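You operate a simulated robot arm through the tools that you are given. There is no shell and no other tool.

The job below is to be done with a simulated robot arm. You get a single attempt, and the scene is never put back.

## Task
Tidy up at the top of the workbench. At the end: the orange-band small ring is in the top drawer of the workbench; the green-band small ring is in the middle drawer of the workbench; whatever was shut is shut again. Leave all else as you found it, and nothing knocked over.

It is judged by the outcome, as a careful person would: the job done as asked, and still so three seconds after it is handed in. It fails if anything else is knocked over, pushed out of place, dropped, spilled or broken.

## Robot
A 6-joint arm with a two-finger parallel gripper, fixed in place. Base frame: the origin is on the floor under the middle of its stand, x ahead of it, y to its left, z up. Lengths are in mm, angles in degrees, forces in N, time in s.
With the tool pointing down near the work surface it reaches from about 300 to 660 mm from the base axis. Its first joint turns from -115.0 to 115.0 degrees. Payload 3.43 kg.
Tool frame: the origin (TCP) lies between the finger pads and is the grasp point; the fingertips stand 34 mm ahead of it; z points along the fingers, y is the line along which they close. The gripper opens to 128 mm. The fingers are 24 mm wide and 12 mm thick; the gripper's body (48 by 130 mm) begins 96 mm behind the TCP.
Orientation is that of the tool frame in the base frame, as a unit quaternion [w, x, y, z]. With the fingers straight down and closing along the base's y, the tool's x points along the base's -x, its y along +y and its z along -z.

## Interface
- The arm moves only by the tool send_rows. Its argument "increments" is a list of rows, each a list of 7 numbers: the shift along the tool's x, y, z in units of 500 mm (1.0 is 500 mm), then the turn, a rotation vector about the tool's x, y, z in units of 120 degrees (1.0 is 120 degrees), then the gripper command, from -1 (fully open) to 1 (shut), values between in proportion. In form: [[tx, ty, tz, ax, ay, az, grip], ...]. A call has 1 to 20 rows; each row is the pose to reach, as a shift and turn from the pose commanded when the call began, along the tool's axes at that moment. A call with a number of a shift or a turn outside -1 to 1 is refused whole. Rows are played at 5 a second. More than 50 mm and 8.6 degrees between two rows, or a gripper value outside its range, and nothing of the call is played. A pose out of reach is approached as far as the arm can. The call stops where the force on the tool passes 40 N (or 10 N more than at its start, if that is more) or the arm is blocked; 0.2 s more then pass. The fingers move at their own pace (about 153 mm/s each) and stop on an object; they squeeze with about 43 N. The grip force told is the motor's: it shows also when the fingers shut on nothing. Time passes only in rows, and 0.2 s behind the last, so rows that repeat a pose let the fingers close. It gives the time, the measured TCP pose, the force on the tool (base axes), the opening and the grip force at its end, in the units of the frame above (readings bear some noise), with the torque about the TCP (base axes, N m) and any sound that the robot's microphone picked up, and new pictures: "pictures" is both (left out), scene, wrist or none.
- Cameras (640 x 400 px; columns grow to the right, rows downward): "scene" is fixed at [222.1, 648.7, 1426.9]; the picture's right is [-0.97, -0.24, 0.00], its down [-0.10, 0.39, -0.91] and it looks along [0.22, -0.89, -0.41] (base axes); focal length 318 px, centre (320, 200). "wrist" rides on the gripper at [76, -11, -160] in the tool frame; the picture's right is [0.15, 0.99, 0.00], its down [-0.88, 0.13, -0.46] and it looks along [-0.45, 0.07, 0.89] (tool axes); focal length 234 px, centre (320, 200). There is no depth. A picture from a camera that has moved, and an enlarged one, comes with that camera's place and axes in the base frame and with its lens.
- slide_trunk(by): slides the trunk up (or, below 0, down) by that many mm; the arm rides with it, the base frame stays. It gives what a move gives, with no picture.
- zoom(camera, box): a new picture of the part [left, top, right, bottom] of that camera's present view, enlarged. It takes no simulated time.
- finish_job(): hands the job in; it is judged then, once.

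Nothing tells you positions but the pictures and the camera data. Unless the task says otherwise, let go and move clear before handing in.

The tools are called as name(argument=value, ...) on one line, values as JSON. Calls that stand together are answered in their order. send_rows: Moves the arm, as the interface text tells. Its arguments: {"type":"object","properties":{"increments":{"type":"array","items":{"type":"array","items":{"type":"number"}}},"pictures":{"type":"string","enum":["both","scene","wrist","none"]}},"required":["increments"]} The other tools are called the same way: slide_trunk (by) moves the trunk up or down; zoom (camera, box) takes an enlarged picture of a part of a camera's view; finish_job () hands the job in.

At the start:

```text
time_s: 0.0
tcp_pos: [327.0, -298.1, 1111.8]
tool_rot: [0.0, -0.001, 1.0, 0.0]
contact_force: [1.0, 1.0, 0.7]
ft_torque: [-0.01, -0.01, 0.02]
finger_gap: 127.6
grip_force: 0.1
trunk travel left (down, up): [-875.0, 115.0]
```

scene: 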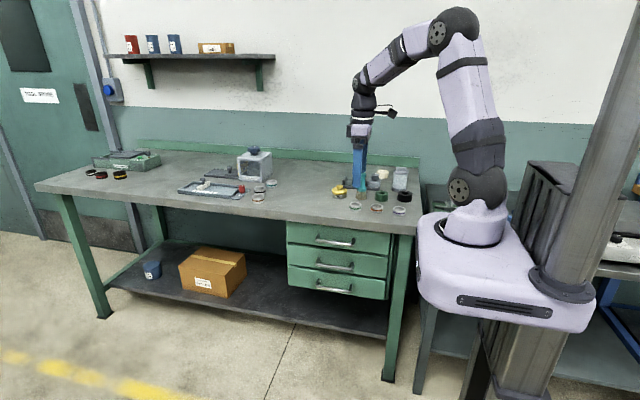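
wrist: 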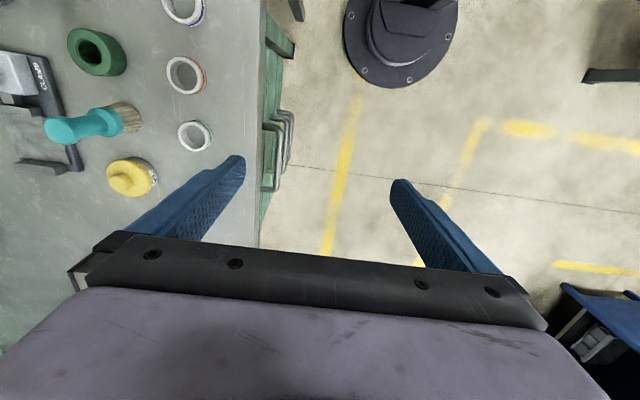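

I see the workbench with small rings near its front edge at the robot's side, and a three-drawer unit below. I'll look closer before moving.

zoom(camera="scene", box=[320, 150, 430, 220])

zoom(camera="scene", box=[270, 200, 430, 310])

zoom(camera="scene", box=[170, 140, 290, 215])

zoom(camera="wrist", box=[0, 0, 320, 200])

```text
5.71 times, centred on (375, 185) of scene
camera zoom: at [222.1, 648.7, 1426.9], right [-0.97, -0.24, 0.0], down [-0.1, 0.39, -0.91], along [0.22, -0.89, -0.41], focal length 1816 px, centre (6, 286)
```

zoom: 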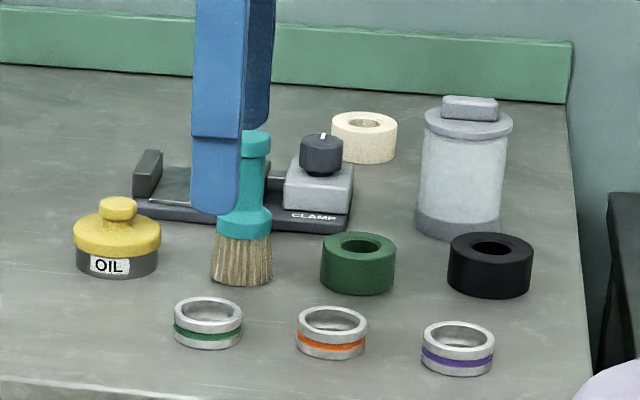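

```text
3.64 times, centred on (350, 255) of scene
camera zoom: at [222.1, 648.7, 1426.9], right [-0.97, -0.24, 0.0], down [-0.1, 0.39, -0.91], along [0.22, -0.89, -0.41], focal length 1156 px, centre (211, 0)
```

zoom: 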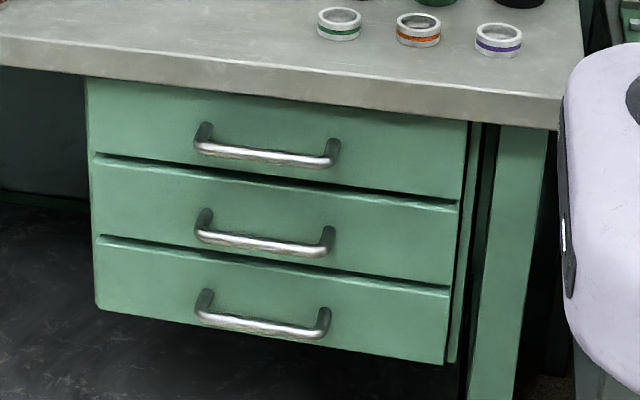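

```text
5.33 times, centred on (230, 178) of scene
camera zoom: at [222.1, 648.7, 1426.9], right [-0.97, -0.24, 0.0], down [-0.1, 0.39, -0.91], along [0.22, -0.89, -0.41], focal length 1695 px, centre (800, 320)
```

zoom: 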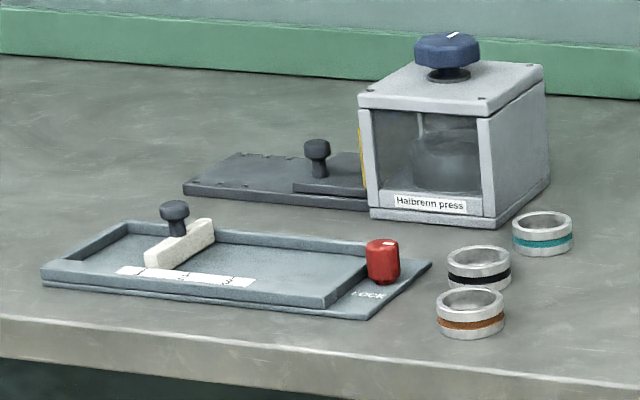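

```text
2.00 times, centred on (160, 100) of wrist
camera zoom: at [251.3, -309.6, 1272.4], right [-0.15, 0.99, 0.0], down [0.88, 0.13, 0.46], along [0.45, 0.07, -0.89], focal length 468 px, centre (640, 400)
```

zoom: 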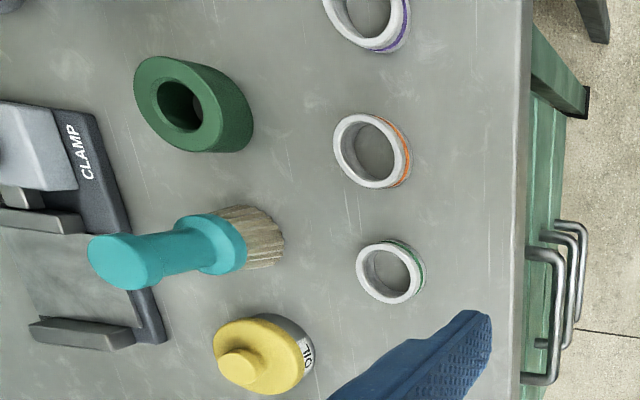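

The bright-orange, green and purple rings sit near the front edge at about x 200–360, y −495. Drawer handles are below at about x 410. I'll check the rest of the scene for colour look-alikes and for the robot's surroundings.

zoom(camera="scene", box=[240, 175, 290, 206])

zoom(camera="scene", box=[335, 190, 415, 240])

zoom(camera="scene", box=[400, 150, 640, 400])

zoom(camera="wrist", box=[240, 0, 480, 150])

```text
12.80 times, centred on (265, 190) of scene
camera zoom: at [222.1, 648.7, 1426.9], right [-0.97, -0.24, 0.0], down [-0.1, 0.39, -0.91], along [0.22, -0.89, -0.41], focal length 4068 px, centre (1024, 322)
```

zoom: 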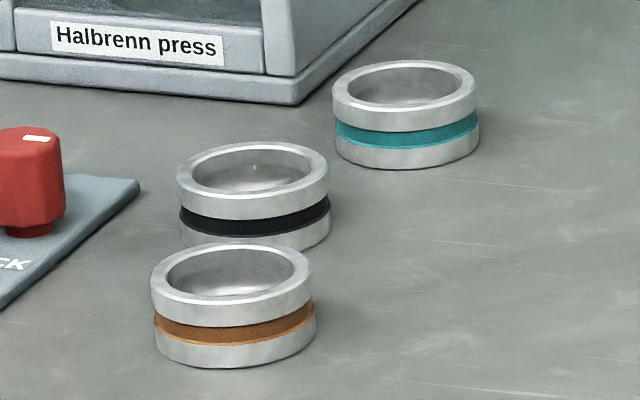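

```text
8.00 times, centred on (375, 215) of scene
camera zoom: at [222.1, 648.7, 1426.9], right [-0.97, -0.24, 0.0], down [-0.1, 0.39, -0.91], along [0.22, -0.89, -0.41], focal length 2543 px, centre (-120, 80)
```

zoom: 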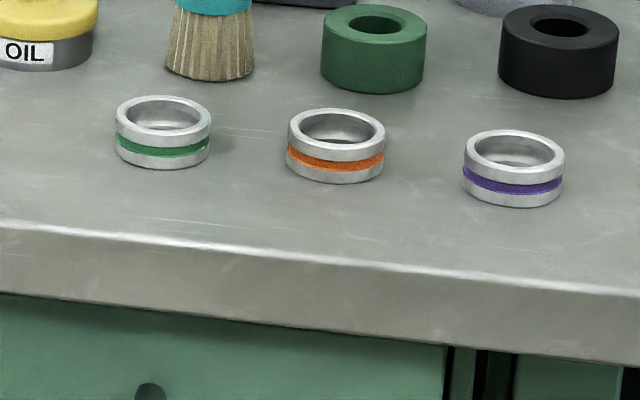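

```text
1.60 times, centred on (520, 275) of scene
camera zoom: at [222.1, 648.7, 1426.9], right [-0.97, -0.24, 0.0], down [-0.1, 0.39, -0.91], along [0.22, -0.89, -0.41], focal length 509 px, centre (0, 80)
```

zoom: 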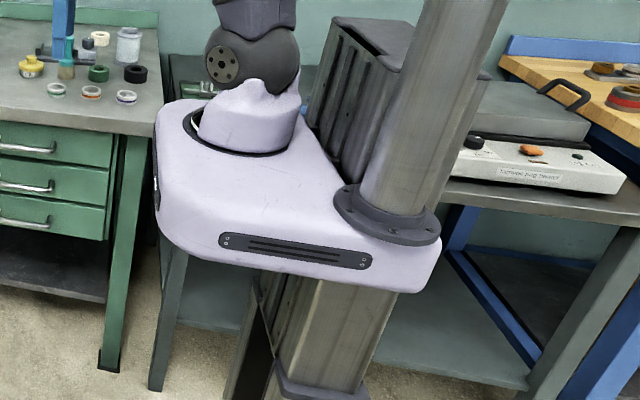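

```text
2.67 times, centred on (360, 75) of wrist
camera zoom: at [251.3, -309.6, 1272.4], right [-0.15, 0.99, 0.0], down [0.88, 0.13, 0.46], along [0.45, 0.07, -0.89], focal length 624 px, centre (213, 533)
```

zoom: 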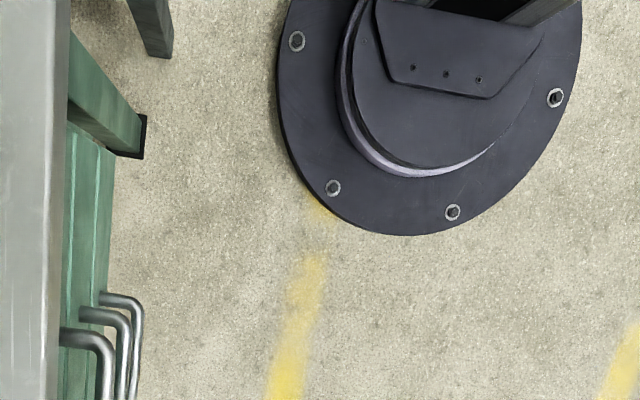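

The only bright-orange band is on the middle ring of the front trio; the far one is brown. I'll move the arm in front of the drawers, staying well above them, to measure the handles with the wrist camera.

send_rows(increments=[[-0.02, 0.05, 0.03, 0, 0, 0, -1], [-0.04, 0.1, 0.06, 0, 0, 0, -1], [-0.06, 0.16, 0.08, 0, 0, 0, -1]], pictures="both")

```text
time_s: 0.8
tcp_pos: [356.9, -216.3, 1072.5]
tool_rot: [0.0, -0.001, 1.0, -0.001]
contact_force: [0.4, 0.2, -0.2]
ft_torque: [-0.01, 0.0, 0.01]
finger_gap: 127.7
grip_force: 0.1
trunk travel left (down, up): [-875.0, 115.0]
camera wrist: at [281.2, -228.3, 1232.4], right [-0.15, 0.99, 0.0], down [0.88, 0.13, 0.46], along [0.45, 0.07, -0.89], focal length 234 px, centre (320, 200)
```

scene: 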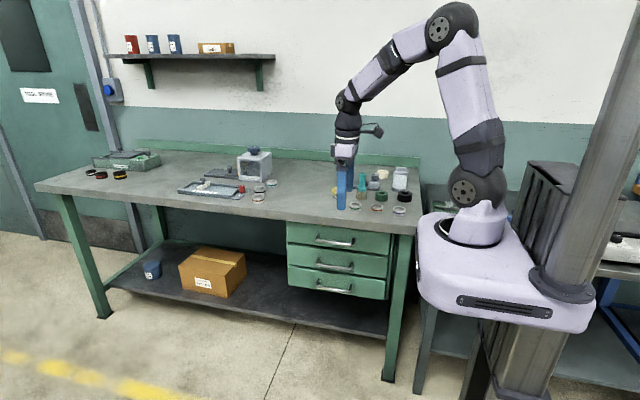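
wrist: 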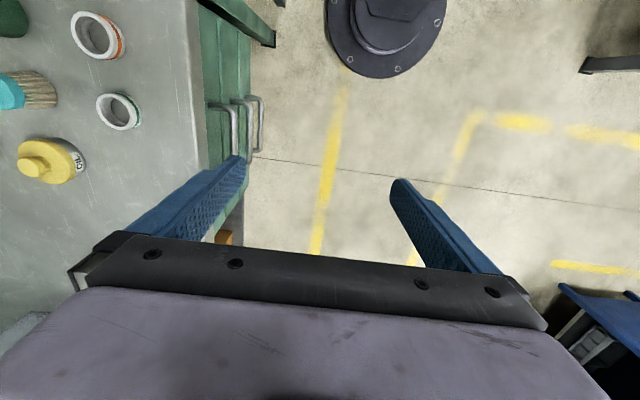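

The handles are now visible from above. I'll enlarge that part to measure the bars and the gap behind them.

zoom(camera="wrist", box=[180, 70, 292, 140])

zoom(camera="wrist", box=[180, 120, 308, 200])

zoom(camera="scene", box=[280, 210, 408, 300])

zoom(camera="wrist", box=[40, 0, 200, 140])

```text
5.71 times, centred on (236, 105) of wrist
camera zoom: at [281.2, -228.3, 1232.4], right [-0.15, 0.99, 0.0], down [0.88, 0.13, 0.46], along [0.45, 0.07, -0.89], focal length 1338 px, centre (800, 743)
```

zoom: 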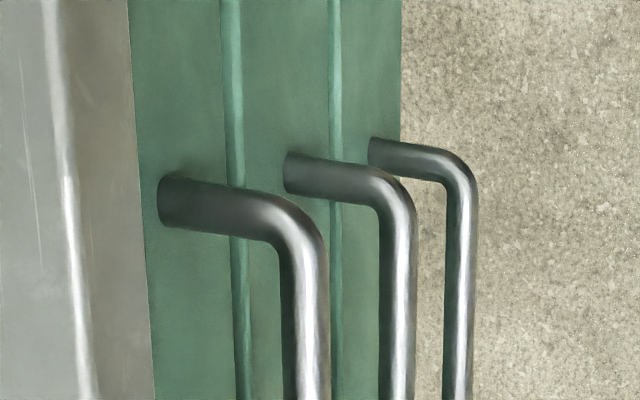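

```text
5.00 times, centred on (244, 160) of wrist
camera zoom: at [281.2, -228.3, 1232.4], right [-0.15, 0.99, 0.0], down [0.88, 0.13, 0.46], along [0.45, 0.07, -0.89], focal length 1171 px, centre (700, 400)
```

zoom: 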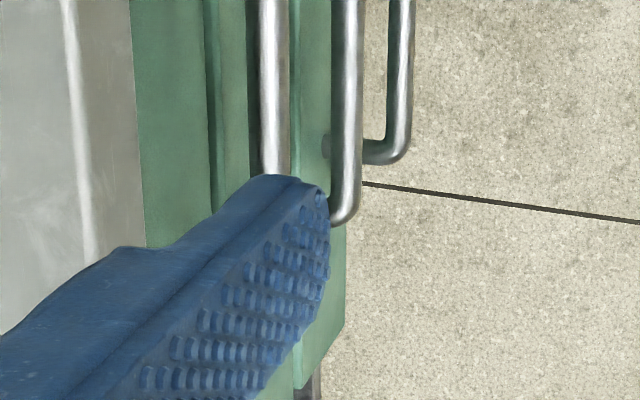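

```text
4.44 times, centred on (344, 255) of scene
camera zoom: at [222.1, 648.7, 1426.9], right [-0.97, -0.24, 0.0], down [-0.1, 0.39, -0.91], along [0.22, -0.89, -0.41], focal length 1413 px, centre (213, -44)
```

zoom: 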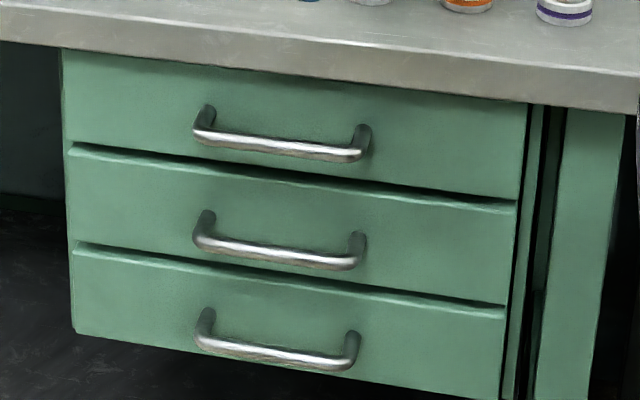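

```text
2.86 times, centred on (120, 70) of wrist
camera zoom: at [281.2, -228.3, 1232.4], right [-0.15, 0.99, 0.0], down [0.88, 0.13, 0.46], along [0.45, 0.07, -0.89], focal length 669 px, centre (891, 571)
```

zoom: 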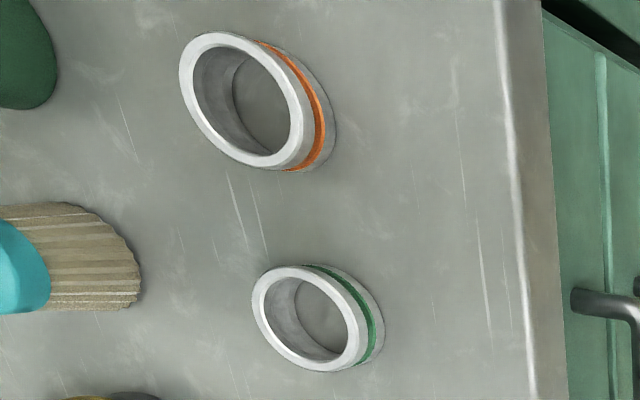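

Triangulated: the top handle bar is at about x 351–491, y −373, z 787, and the drawer face is at y ≈ −417. The bench edge is at y ≈ −400 and the middle handle at z ≈ 674. I'll tilt the tool 30° (fingers down and towards the drawer) and narrow the gripper for the handle.

send_rows(increments=[[-0.032, 0, 0, 0.0625, 0, 0, 0.5], [-0.064, 0, 0, 0.125, 0, 0, 0.5], [-0.096, 0, 0, 0.1875, 0, 0, 0.5], [-0.128, 0, 0, 0.25, 0, 0, 0.5], [-0.128, 0, 0, 0.25, 0, 0, 0.5]], pictures="both")

```text
time_s: 2.0
tcp_pos: [421.6, -218.4, 1072.1]
tool_rot: [0.0, 0.0, 0.966, -0.26]
contact_force: [-0.2, -0.9, 0.2]
ft_torque: [0.02, 0.01, -0.01]
finger_gap: 31.9
grip_force: 0.0
trunk travel left (down, up): [-875.0, 115.0]
camera wrist: at [345.0, -147.9, 1216.6], right [-0.15, 0.86, -0.5], down [0.88, 0.34, 0.33], along [0.45, -0.39, -0.8], focal length 234 px, centre (320, 200)
```

scene: 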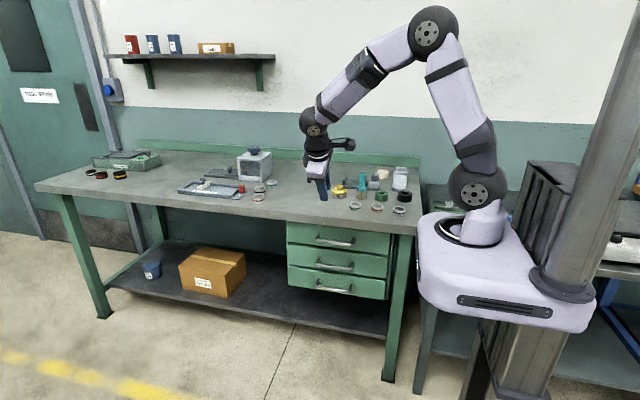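
wrist: 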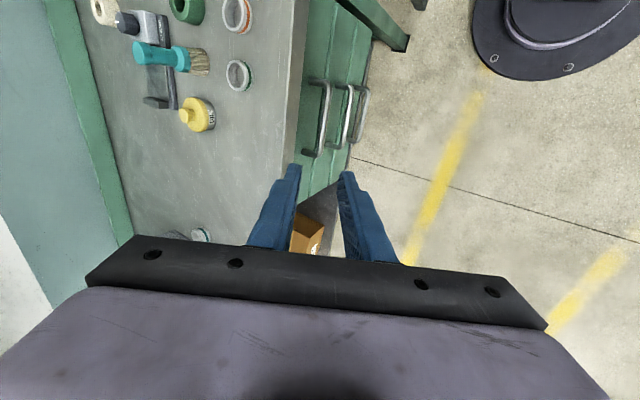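

zoom(camera="wrist", box=[280, 60, 392, 130])

zoom(camera="wrist", box=[270, 110, 398, 190])

```text
5.71 times, centred on (336, 95) of wrist
camera zoom: at [345.0, -147.9, 1216.6], right [-0.15, 0.86, -0.5], down [0.88, 0.34, 0.33], along [0.45, -0.39, -0.8], focal length 1338 px, centre (229, 800)
```

zoom: 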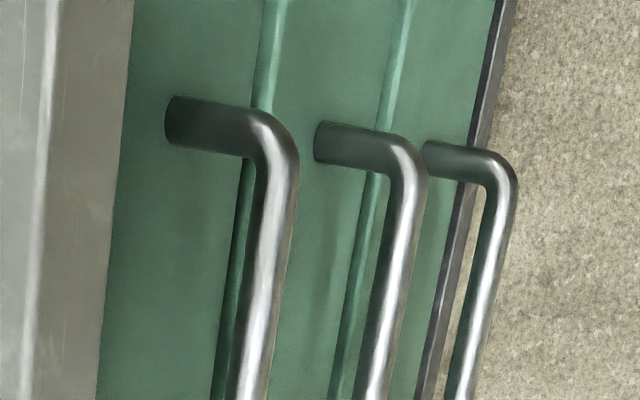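

```text
5.00 times, centred on (334, 150) of wrist
camera zoom: at [345.0, -147.9, 1216.6], right [-0.15, 0.86, -0.5], down [0.88, 0.34, 0.33], along [0.45, -0.39, -0.8], focal length 1171 px, centre (250, 450)
```

zoom: 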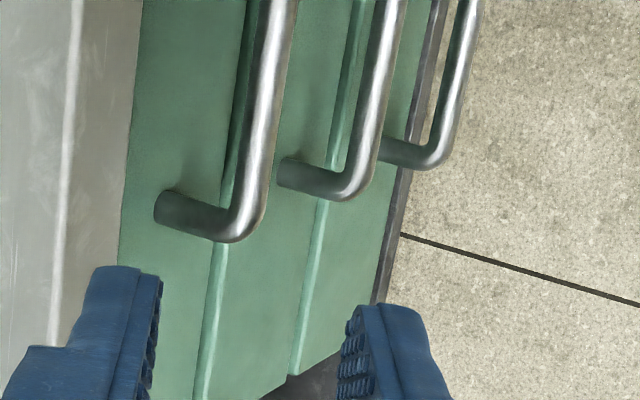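

The second view confirms the bar at y ≈ −373, z ≈ 786. I'll approach along the tilted tool axis, first to a point about 75 mm from the final position.

send_rows(increments=[[0, 0.004, 0.08, 0, 0, 0, 0.5], [0, 0.008, 0.16, 0, 0, 0, 0.5], [0, 0.012, 0.24, 0, 0, 0, 0.5], [0, 0.017, 0.316, 0, 0, 0, 0.5], [0, 0.017, 0.39, 0, 0, 0, 0.5], [0, 0.017, 0.466, 0, 0, 0, 0.5], [0, 0.017, 0.466, 0, 0, 0, 0.5]], pictures="both")

```text
time_s: 3.6
tcp_pos: [420.0, -326.1, 865.3]
tool_rot: [0.001, -0.001, 0.966, -0.259]
contact_force: [-0.4, -1.2, 0.1]
ft_torque: [0.01, -0.07, -0.01]
finger_gap: 31.8
grip_force: 0.0
trunk travel left (down, up): [-875.0, 115.0]
camera wrist: at [344.5, -256.9, 1010.6], right [-0.15, 0.86, -0.49], down [0.88, 0.34, 0.33], along [0.45, -0.39, -0.8], focal length 234 px, centre (320, 200)
```

scene: 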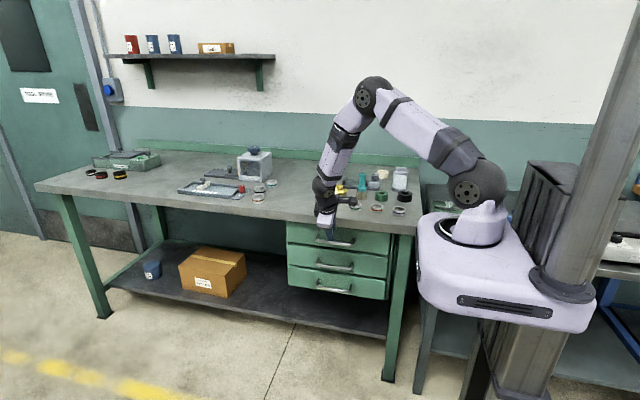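
wrist: 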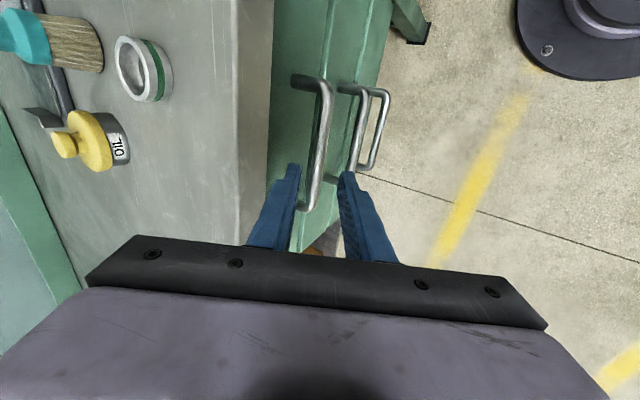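

The bar lies between the fingers along the tool axis. I'll advance the last 77 mm and then close on it.

send_rows(increments=[[0, 0, 0.04, 0, 0, 0, 0.5], [0, -0.001, 0.08, 0, 0, 0, 0.5], [0, -0.002, 0.12, 0, 0, 0, 0.5], [0, -0.002, 0.154, 0, 0, 0, 0.5], [0, -0.002, 0.154, 0, 0, 0, 0.5]], pictures="both")

```text
time_s: 4.8
tcp_pos: [422.0, -367.0, 800.4]
tool_rot: [0.001, 0.0, 0.966, -0.259]
contact_force: [0.5, 0.7, 0.2]
ft_torque: [-0.03, -0.01, 0.01]
finger_gap: 32.0
grip_force: 0.0
trunk travel left (down, up): [-875.0, 115.0]
camera wrist: at [345.6, -296.7, 944.2], right [-0.15, 0.86, -0.49], down [0.88, 0.34, 0.33], along [0.45, -0.39, -0.8], focal length 234 px, centre (320, 200)
```

scene: 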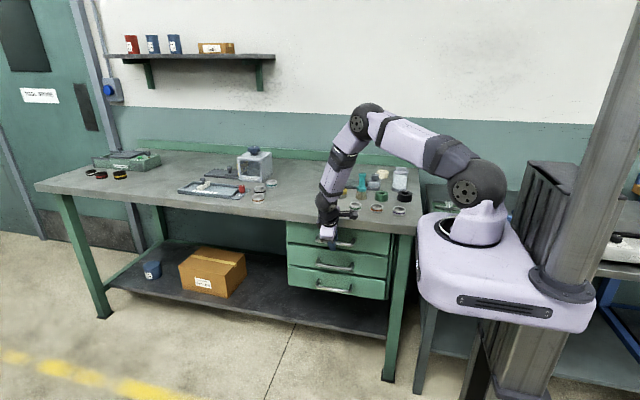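
wrist: 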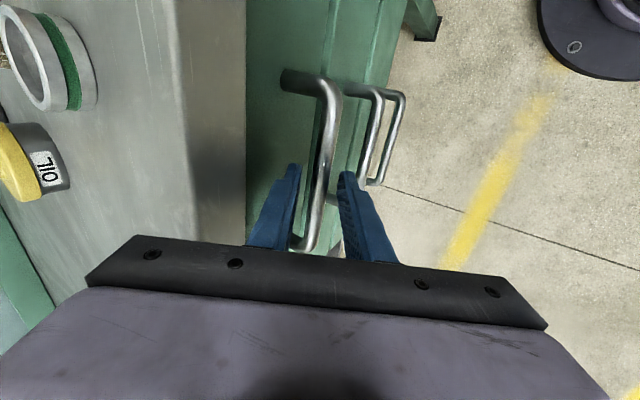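

The fingers straddle the bar with no contact force. Closing now.

send_rows(increments=[[0, 0, 0, 0, 0, 0, 0.8], [0, 0, 0, 0, 0, 0, 1], [0, 0, 0, 0, 0, 0, 1]], pictures="wrist")

```text
time_s: 5.6
tcp_pos: [422.0, -367.3, 800.5]
tool_rot: [0.0, 0.0, 0.966, -0.259]
contact_force: [-0.7, -1.1, 2.1]
ft_torque: [-0.04, -0.05, -0.78]
finger_gap: 14.6
grip_force: 44.7
trunk travel left (down, up): [-875.0, 115.0]
camera wrist: at [345.7, -296.8, 944.5], right [-0.15, 0.86, -0.49], down [0.88, 0.34, 0.33], along [0.45, -0.39, -0.8], focal length 234 px, centre (320, 200)
```

wrist: 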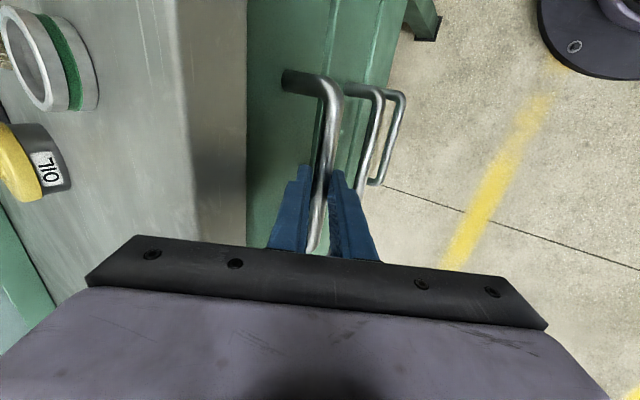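

Gripped firmly (bar about 14 mm thick). Pulling the drawer straight out in +y, 100 mm first.

send_rows(increments=[[0, 0.0173, -0.01, 0, 0, 0, 1], [0, 0.0346, -0.02, 0, 0, 0, 1], [0, 0.0693, -0.04, 0, 0, 0, 1], [0, 0.1039, -0.06, 0, 0, 0, 1], [0, 0.1386, -0.08, 0, 0, 0, 1], [0, 0.1732, -0.1, 0, 0, 0, 1]], pictures="both")

```text
time_s: 7.0
tcp_pos: [421.7, -265.9, 799.3]
tool_rot: [0.001, -0.001, 0.966, -0.26]
contact_force: [5.3, 1.3, 9.5]
ft_torque: [-0.13, 0.39, -1.03]
finger_gap: 14.7
grip_force: 45.5
trunk travel left (down, up): [-875.0, 115.0]
camera wrist: at [345.5, -195.8, 944.4], right [-0.15, 0.86, -0.5], down [0.88, 0.34, 0.33], along [0.45, -0.39, -0.8], focal length 234 px, centre (320, 200)
```

scene: 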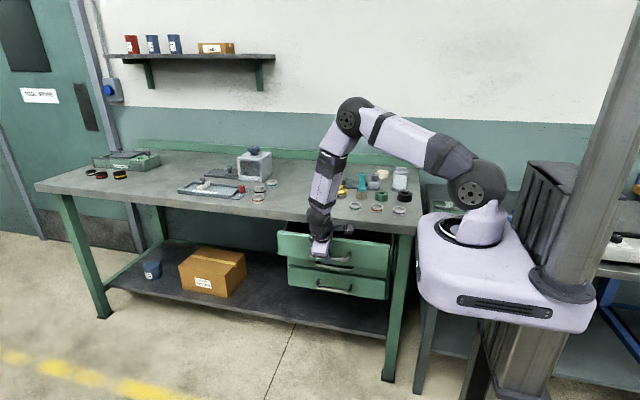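
wrist: 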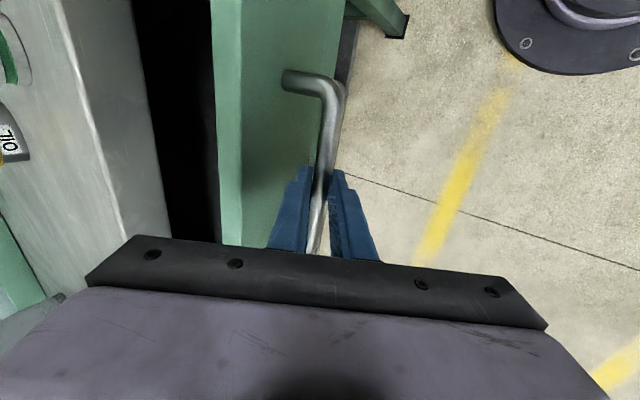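

The top drawer is sliding open smoothly, now 100 mm out. Pulling another 90 mm.

send_rows(increments=[[0, 0.0346, -0.02, 0, 0, 0, 1], [0, 0.0693, -0.04, 0, 0, 0, 1], [0, 0.1039, -0.06, 0, 0, 0, 1], [0, 0.1386, -0.08, 0, 0, 0, 1], [0, 0.156, -0.09, 0, 0, 0, 1], [0, 0.156, -0.09, 0, 0, 0, 1]], pictures="both")

```text
time_s: 8.4
tcp_pos: [420.6, -175.8, 799.7]
tool_rot: [0.001, 0.0, 0.966, -0.259]
contact_force: [2.0, -0.9, 7.7]
ft_torque: [-0.01, -0.69, -0.34]
finger_gap: 14.7
grip_force: 44.8
trunk travel left (down, up): [-875.0, 115.0]
camera wrist: at [345.6, -106.2, 944.5], right [-0.15, 0.86, -0.49], down [0.88, 0.34, 0.33], along [0.45, -0.39, -0.8], focal length 234 px, centre (320, 200)
```

scene: 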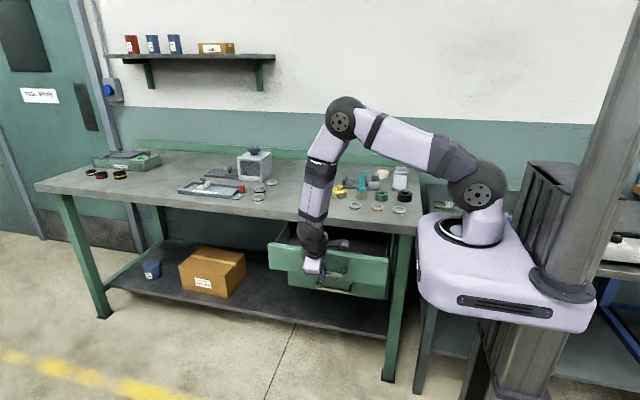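
wrist: 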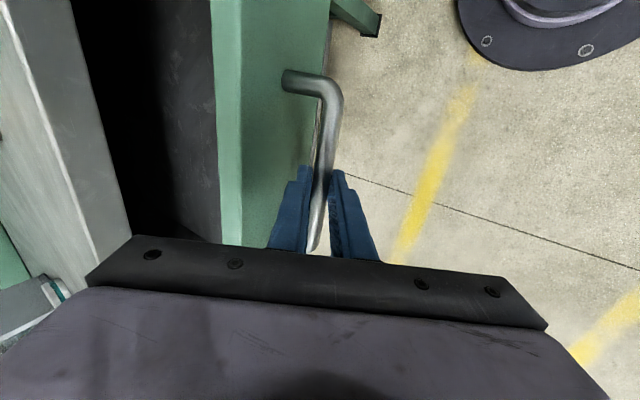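

The drawer is open about 190 mm (front at y ≈ −227), leaving a clear cavity. I'll release the handle and back off along the tool axis.

send_rows(increments=[[0, 0, 0, 0, 0, 0, 0.5], [0, 0, 0, 0, 0, 0, 0.5], [0, 0, -0.06, 0, 0, 0, 0.5], [0, 0, -0.14, 0, 0, 0, 0.5], [0, 0, -0.22, 0, 0, 0, 0.5], [0, 0, -0.3, 0, 0, 0, 0.5], [0, 0, -0.3, 0, 0, 0, 0.5]], pictures="both")

```text
time_s: 10.0
tcp_pos: [422.0, -101.2, 930.0]
tool_rot: [0.001, -0.001, 0.966, -0.259]
contact_force: [0.2, -0.3, -1.2]
ft_torque: [-0.01, 0.02, -0.01]
finger_gap: 32.4
grip_force: 0.0
trunk travel left (down, up): [-875.0, 115.0]
camera wrist: at [345.6, -31.9, 1074.7], right [-0.15, 0.86, -0.49], down [0.88, 0.34, 0.33], along [0.45, -0.39, -0.8], focal length 234 px, centre (320, 200)
```

scene: 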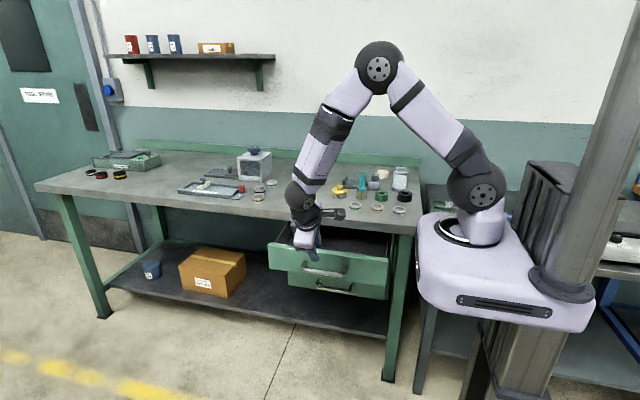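
wrist: 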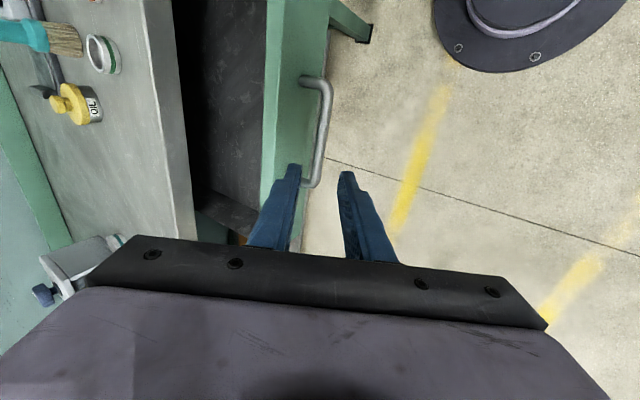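

Next I'll lift and bring the tool back to vertical on the way towards the rings.

send_rows(increments=[[0.008, -0.06, -0.03, -0.05, 0, 0, 0.5], [0.017, -0.12, -0.055, -0.1, 0, 0, 0.3], [0.026, -0.18, -0.08, -0.15, 0, 0, 0.1], [0.035, -0.24, -0.105, -0.2, 0, 0, -0.125], [0.044, -0.301, -0.126, -0.25, 0, 0, -0.125], [0.044, -0.301, -0.126, -0.25, 0, 0, -0.125]], pictures="wrist")

```text
time_s: 11.4
tcp_pos: [398.3, -201.1, 1060.3]
tool_rot: [0.001, 0.0, 1.0, 0.001]
contact_force: [0.5, 0.3, 0.0]
ft_torque: [-0.03, -0.02, 0.0]
finger_gap: 71.9
grip_force: 0.0
trunk travel left (down, up): [-875.0, 115.0]
camera wrist: at [322.7, -211.9, 1219.8], right [-0.15, 0.99, 0.0], down [0.88, 0.13, 0.46], along [0.45, 0.07, -0.89], focal length 234 px, centre (320, 200)
```

wrist: 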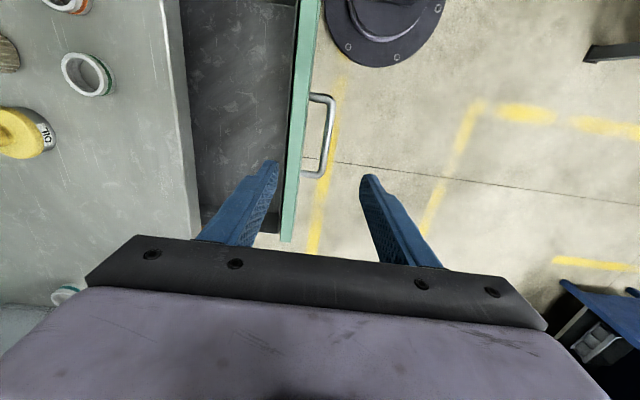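

The drawer is empty with a flat bottom. I'll move above the orange ring at about (275, −497), staying high, and check alignment from there.

send_rows(increments=[[0.03, -0.07, 0, 0, 0, 0, -0.125], [0.06, -0.145, 0, 0, 0, 0, -0.125], [0.09, -0.22, 0, 0, 0, 0, -0.125], [0.12, -0.295, 0, 0, 0, 0, -0.125], [0.15, -0.37, 0, 0, 0, 0, -0.125], [0.18, -0.445, 0, 0, 0, 0, -0.125], [0.215, -0.52, 0, 0, 0, 0, -0.125], [0.247, -0.592, 0, 0, 0, 0, -0.125], [0.247, -0.592, 0, 0, 0, 0, -0.125]], pictures="both")

```text
time_s: 13.4
tcp_pos: [276.7, -496.0, 1059.8]
tool_rot: [0.0, -0.001, 1.0, -0.001]
contact_force: [-0.3, 0.3, 0.0]
ft_torque: [-0.04, 0.01, -0.02]
finger_gap: 72.0
grip_force: 0.0
trunk travel left (down, up): [-875.0, 115.0]
camera wrist: at [200.1, -507.1, 1220.1], right [-0.15, 0.99, 0.0], down [0.88, 0.13, 0.46], along [0.45, 0.07, -0.89], focal length 234 px, centre (320, 200)
```

scene: 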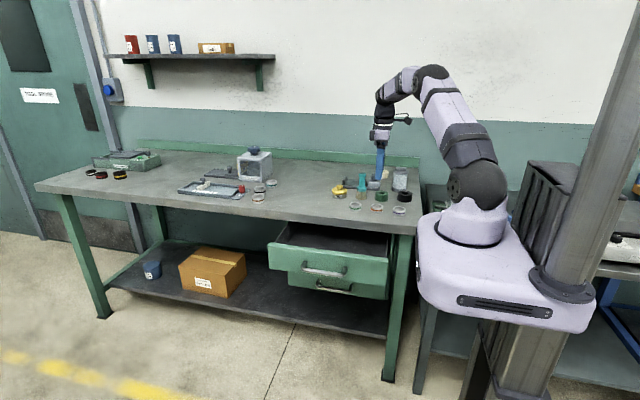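
wrist: 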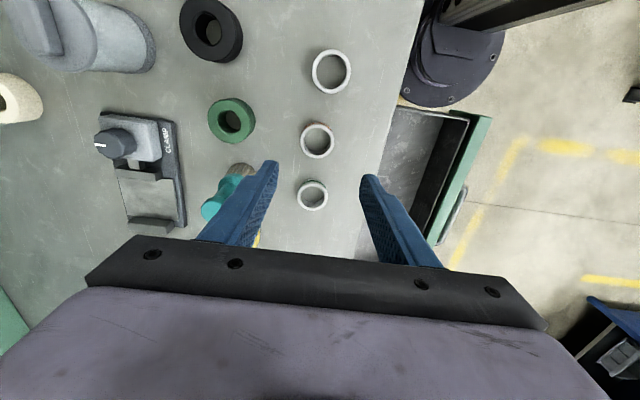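

zoom(camera="wrist", box=[270, 40, 398, 120])

zoom(camera="wrist", box=[270, 115, 398, 195])

zoom(camera="wrist", box=[250, 150, 378, 230])

```text
5.00 times, centred on (334, 80) of wrist
camera zoom: at [200.1, -507.1, 1220.1], right [-0.15, 0.99, 0.0], down [0.88, 0.13, 0.46], along [0.45, 0.07, -0.89], focal length 1171 px, centre (250, 800)
```

zoom: 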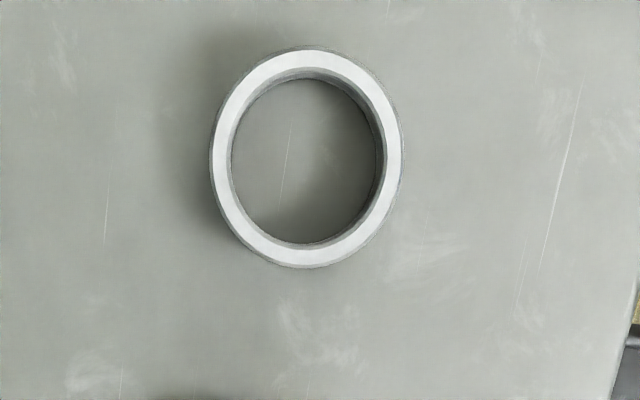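

```text
5.00 times, centred on (334, 155) of wrist
camera zoom: at [200.1, -507.1, 1220.1], right [-0.15, 0.99, 0.0], down [0.88, 0.13, 0.46], along [0.45, 0.07, -0.89], focal length 1171 px, centre (250, 425)
```

zoom: 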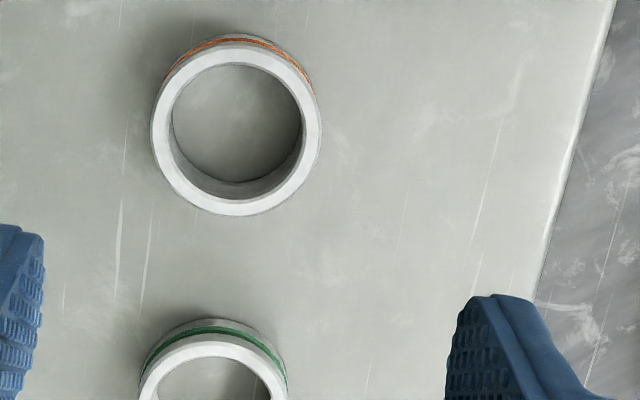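

```text
5.00 times, centred on (314, 190) of wrist
camera zoom: at [200.1, -507.1, 1220.1], right [-0.15, 0.99, 0.0], down [0.88, 0.13, 0.46], along [0.45, 0.07, -0.89], focal length 1171 px, centre (350, 250)
```

zoom: 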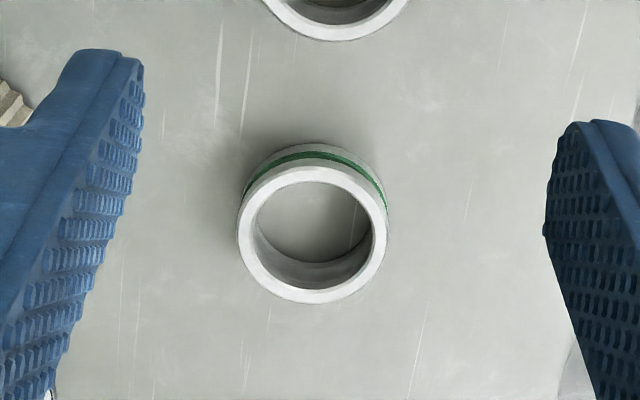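

I see the orange ring at about (274, −499) with its top at z ≈ 902. I'll centre on it and descend until the fingertips are just above its top.

send_rows(increments=[[0.005, -0.006, 0.06, 0, 0, 0, -0.125], [0.005, -0.006, 0.12, 0, 0, 0, -0.125], [0.005, -0.006, 0.17, 0, 0, 0, -0.125], [0.005, -0.006, 0.21, 0, 0, 0, -0.125], [0.005, -0.006, 0.21, 0, 0, 0, -0.125]], pictures="both")

```text
time_s: 14.6
tcp_pos: [273.2, -497.8, 953.9]
tool_rot: [0.0, -0.001, 1.0, 0.0]
contact_force: [-0.5, -0.7, -0.9]
ft_torque: [0.01, -0.02, -0.02]
finger_gap: 71.9
grip_force: 0.1
trunk travel left (down, up): [-875.0, 115.0]
camera wrist: at [197.4, -510.1, 1114.3], right [-0.15, 0.99, 0.0], down [0.88, 0.13, 0.46], along [0.45, 0.07, -0.89], focal length 234 px, centre (320, 200)
```

scene: 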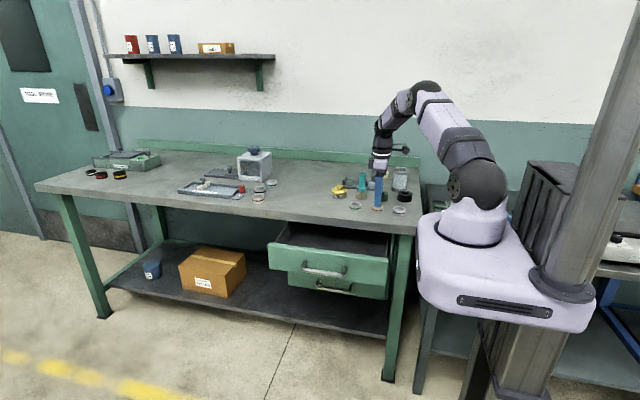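
wrist: 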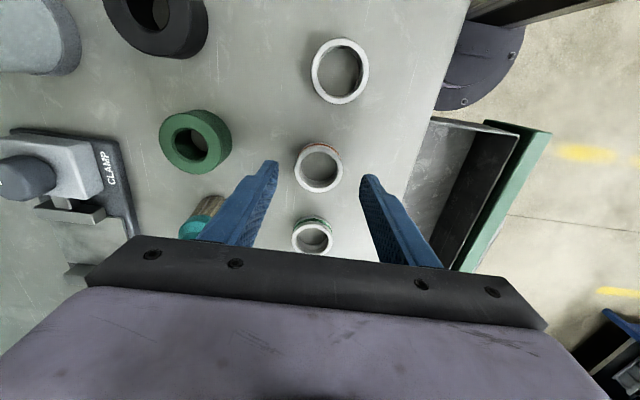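

Alignment is good (ring centre about (272, −499.5)). Lowering to grasp height and closing on the ring.

send_rows(increments=[[0.002, -0.001, 0.025, 0, 0, 0, -0.125], [0.002, -0.001, 0.05, 0, 0, 0, -0.125], [0.002, -0.001, 0.064, 0, 0, 0, -0.125], [0.002, -0.001, 0.064, 0, 0, 0, -0.125]], pictures="wrist")

zoom(camera="scene", box=[335, 180, 431, 240])

```text
time_s: 15.6
tcp_pos: [272.7, -499.8, 922.4]
tool_rot: [0.0, -0.001, 1.0, 0.0]
contact_force: [-0.7, -0.2, -0.1]
ft_torque: [0.01, 0.0, 0.0]
finger_gap: 71.8
grip_force: 0.1
trunk travel left (down, up): [-875.0, 115.0]
camera wrist: at [196.8, -510.9, 1082.4], right [-0.15, 0.99, 0.0], down [0.88, 0.13, 0.46], along [0.45, 0.07, -0.89], focal length 234 px, centre (320, 200)
```

wrist: 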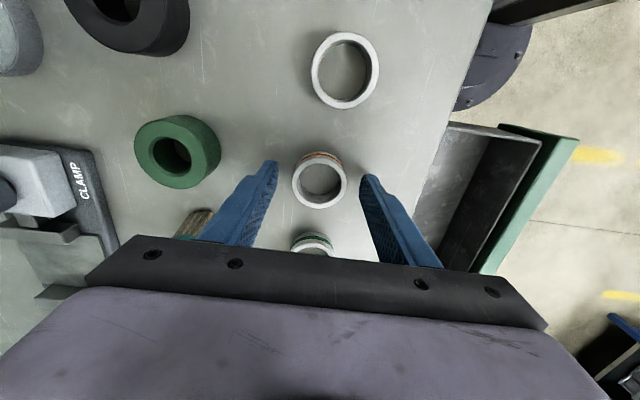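

```text
6.67 times, centred on (383, 210) of scene
camera zoom: at [222.1, 648.7, 1426.9], right [-0.97, -0.24, 0.0], down [-0.1, 0.39, -0.91], along [0.22, -0.89, -0.41], focal length 2119 px, centre (-100, 133)
```

zoom: 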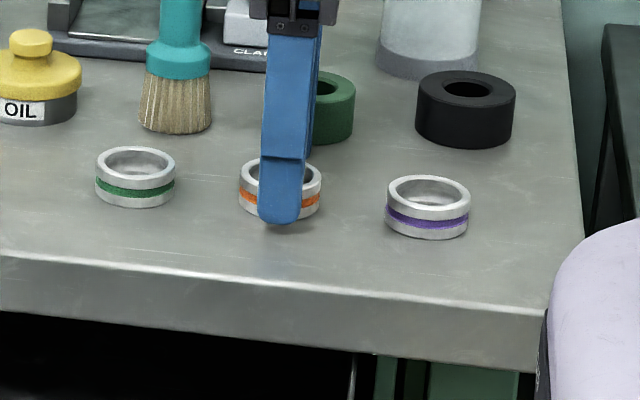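

Fingertips are about 4 mm above the bench, either side of the orange ring. Closing gently.

send_rows(increments=[[0, 0, 0, 0, 0, 0, 0.18], [0, 0, 0, 0, 0, 0, 0.3], [0, 0, 0, 0, 0, 0, 1], [0, 0, 0, 0, 0, 0, 1]], pictures="wrist")

zoom(camera="scene", box=[335, 180, 431, 240])

```text
time_s: 16.6
tcp_pos: [272.7, -499.4, 922.6]
tool_rot: [0.0, -0.001, 1.0, 0.001]
contact_force: [0.2, 1.4, -0.3]
ft_torque: [0.0, 0.0, 0.01]
finger_gap: 45.7
grip_force: 43.2
trunk travel left (down, up): [-875.0, 115.0]
camera wrist: at [196.8, -511.0, 1082.4], right [-0.15, 0.99, 0.0], down [0.88, 0.13, 0.46], along [0.45, 0.07, -0.89], focal length 234 px, centre (320, 200)
```

wrist: 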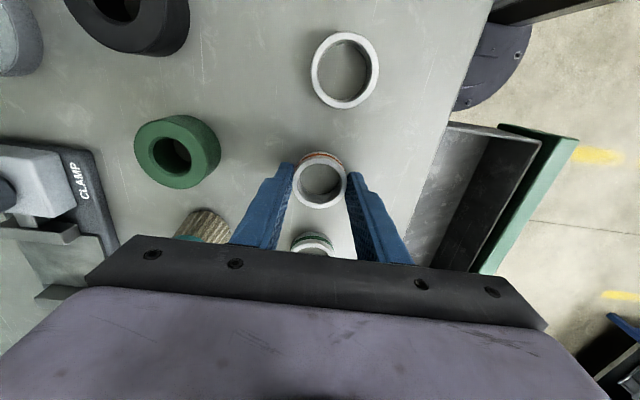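

```text
6.67 times, centred on (383, 210) of scene
camera zoom: at [222.1, 648.7, 1426.9], right [-0.97, -0.24, 0.0], down [-0.1, 0.39, -0.91], along [0.22, -0.89, -0.41], focal length 2119 px, centre (-100, 133)
```

zoom: 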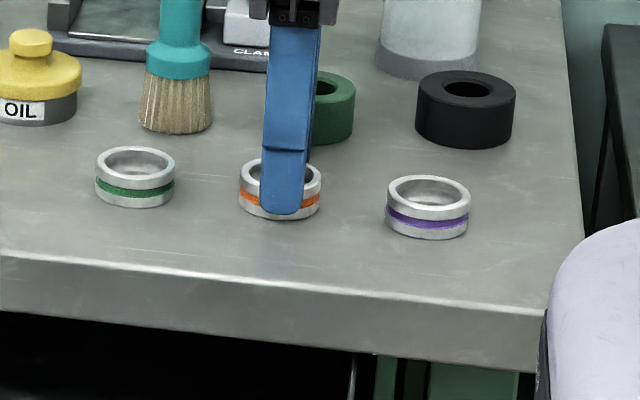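

The orange ring is held (46 mm gap, 43 N). Lifting it and carrying it over the open top drawer.

send_rows(increments=[[0, 0, -0.03, 0, 0, 0, 1], [0, 0, -0.09, 0, 0, 0, 1], [0, 0, -0.17, 0, 0, 0, 1], [-0.025, 0.07, -0.2, 0, 0, 0, 1], [-0.05, 0.14, -0.2, 0, 0, 0, 1], [-0.075, 0.21, -0.2, 0, 0, 0, 1], [-0.1, 0.29, -0.2, 0, 0, 0, 1], [-0.12, 0.363, -0.2, 0, 0, 0, 1], [-0.12, 0.363, -0.2, 0, 0, 0, 1]], pictures="both")

```text
time_s: 18.6
tcp_pos: [331.8, -318.1, 1022.0]
tool_rot: [-0.001, 0.0, 1.0, 0.001]
contact_force: [0.0, 0.6, -2.6]
ft_torque: [-0.05, -0.01, 0.01]
finger_gap: 45.8
grip_force: 43.1
trunk travel left (down, up): [-875.0, 115.0]
camera wrist: at [256.2, -329.3, 1182.1], right [-0.15, 0.99, 0.0], down [0.88, 0.13, 0.46], along [0.45, 0.07, -0.89], focal length 234 px, centre (320, 200)
```

scene: 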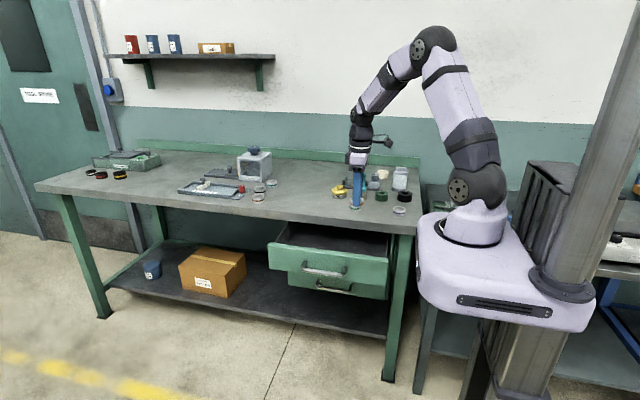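
wrist: 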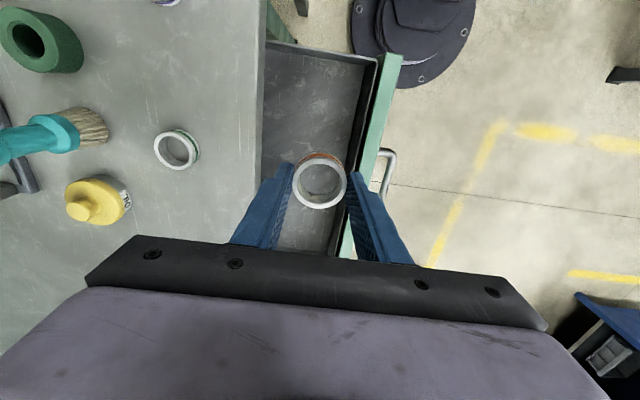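

zoom(camera="wrist", box=[250, 20, 410, 120])

zoom(camera="scene", box=[260, 210, 420, 310])

```text
4.00 times, centred on (330, 70) of wrist
camera zoom: at [256.2, -329.3, 1182.1], right [-0.15, 0.99, 0.0], down [0.88, 0.13, 0.46], along [0.45, 0.07, -0.89], focal length 937 px, centre (280, 720)
```

zoom: 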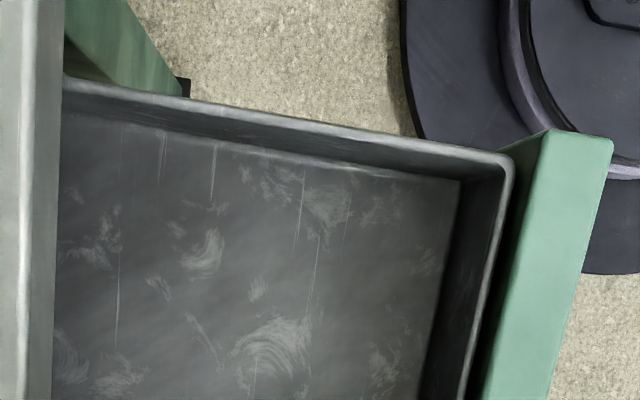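

```text
4.00 times, centred on (340, 260) of scene
camera zoom: at [222.1, 648.7, 1426.9], right [-0.97, -0.24, 0.0], down [-0.1, 0.39, -0.91], along [0.22, -0.89, -0.41], focal length 1271 px, centre (240, -40)
```

zoom: 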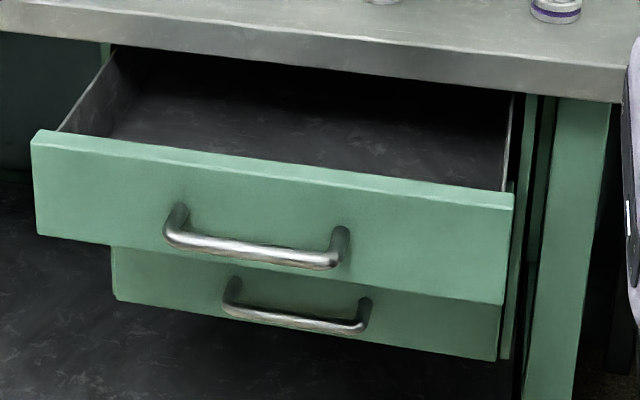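

The drawer tray's inner front wall is at y ≈ −258 and its floor at roughly z 755–760. I'll lower the ring into the cavity, stopping about 20 mm above the floor.

send_rows(increments=[[0, 0, 0.08, 0, 0, 0, 1], [0, 0, 0.16, 0, 0, 0, 1], [0, 0, 0.24, 0, 0, 0, 1], [0, 0, 0.3, 0, 0, 0, 1], [0, 0, 0.36, 0, 0, 0, 1], [0, 0, 0.404, 0, 0, 0, 1], [0, 0, 0.404, 0, 0, 0, 1]], pictures="both")

zoom(camera="scene", box=[260, 180, 420, 280])

```text
time_s: 20.2
tcp_pos: [332.5, -319.9, 821.2]
tool_rot: [0.0, -0.001, 1.0, 0.001]
contact_force: [-0.1, 0.3, -0.8]
ft_torque: [0.0, 0.03, 0.02]
finger_gap: 45.9
grip_force: 42.7
trunk travel left (down, up): [-875.0, 115.0]
camera wrist: at [256.8, -330.2, 980.7], right [-0.15, 0.99, 0.0], down [0.88, 0.13, 0.46], along [0.45, 0.07, -0.89], focal length 234 px, centre (320, 200)
```

scene: 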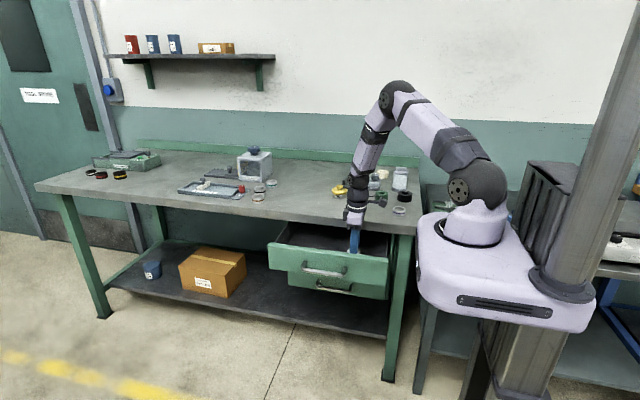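
wrist: 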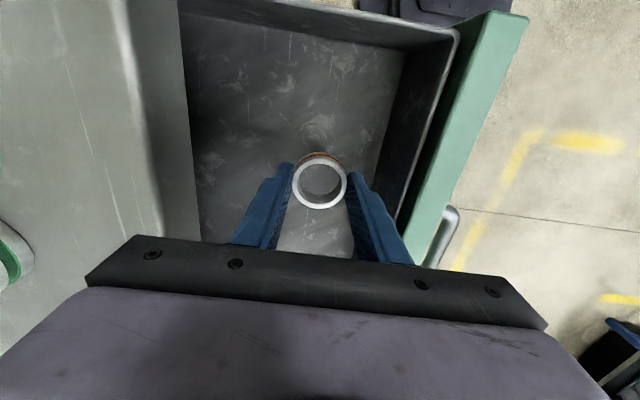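

```text
4.00 times, centred on (340, 230) of scene
camera zoom: at [222.1, 648.7, 1426.9], right [-0.97, -0.24, 0.0], down [-0.1, 0.39, -0.91], along [0.22, -0.89, -0.41], focal length 1271 px, centre (240, 80)
```

zoom: 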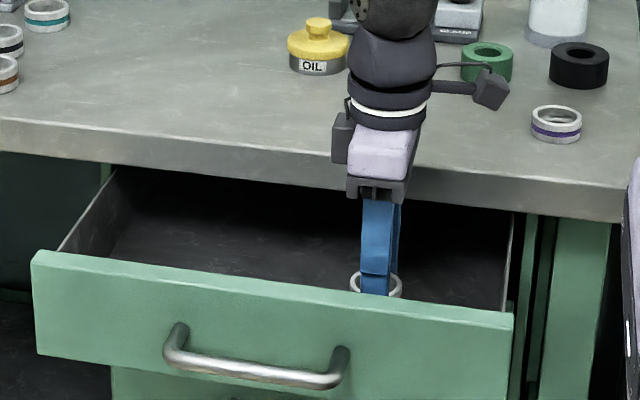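

Triangulating the tray corner again puts the floor nearer z ≈ 735–745. I'll continue down slowly, watching the force.

send_rows(increments=[[0, 0, 0.016, 0, 0, 0, 1], [0, 0, 0.032, 0, 0, 0, 1], [0, 0, 0.044, 0, 0, 0, 1], [0, 0, 0.052, 0, 0, 0, 1], [0, 0, 0.06, 0, 0, 0, 1]], pictures="wrist")

```text
time_s: 21.4
tcp_pos: [333.0, -320.5, 789.9]
tool_rot: [0.001, -0.001, 1.0, 0.0]
contact_force: [-0.4, 0.7, -0.5]
ft_torque: [-0.01, 0.02, 0.01]
finger_gap: 45.6
grip_force: 43.1
trunk travel left (down, up): [-875.0, 115.0]
camera wrist: at [256.8, -329.7, 950.6], right [-0.15, 0.99, 0.0], down [0.88, 0.13, 0.46], along [0.45, 0.07, -0.89], focal length 234 px, centre (320, 200)
```

wrist: 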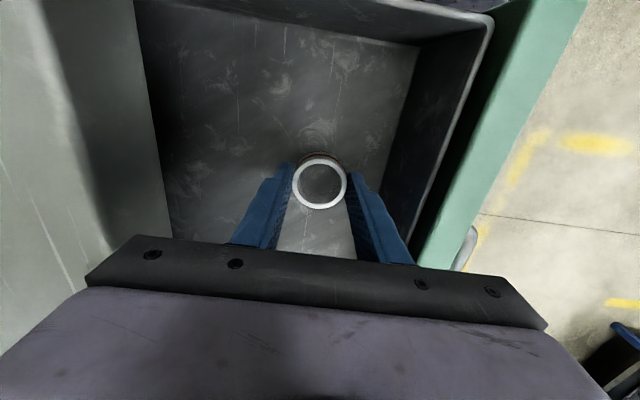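

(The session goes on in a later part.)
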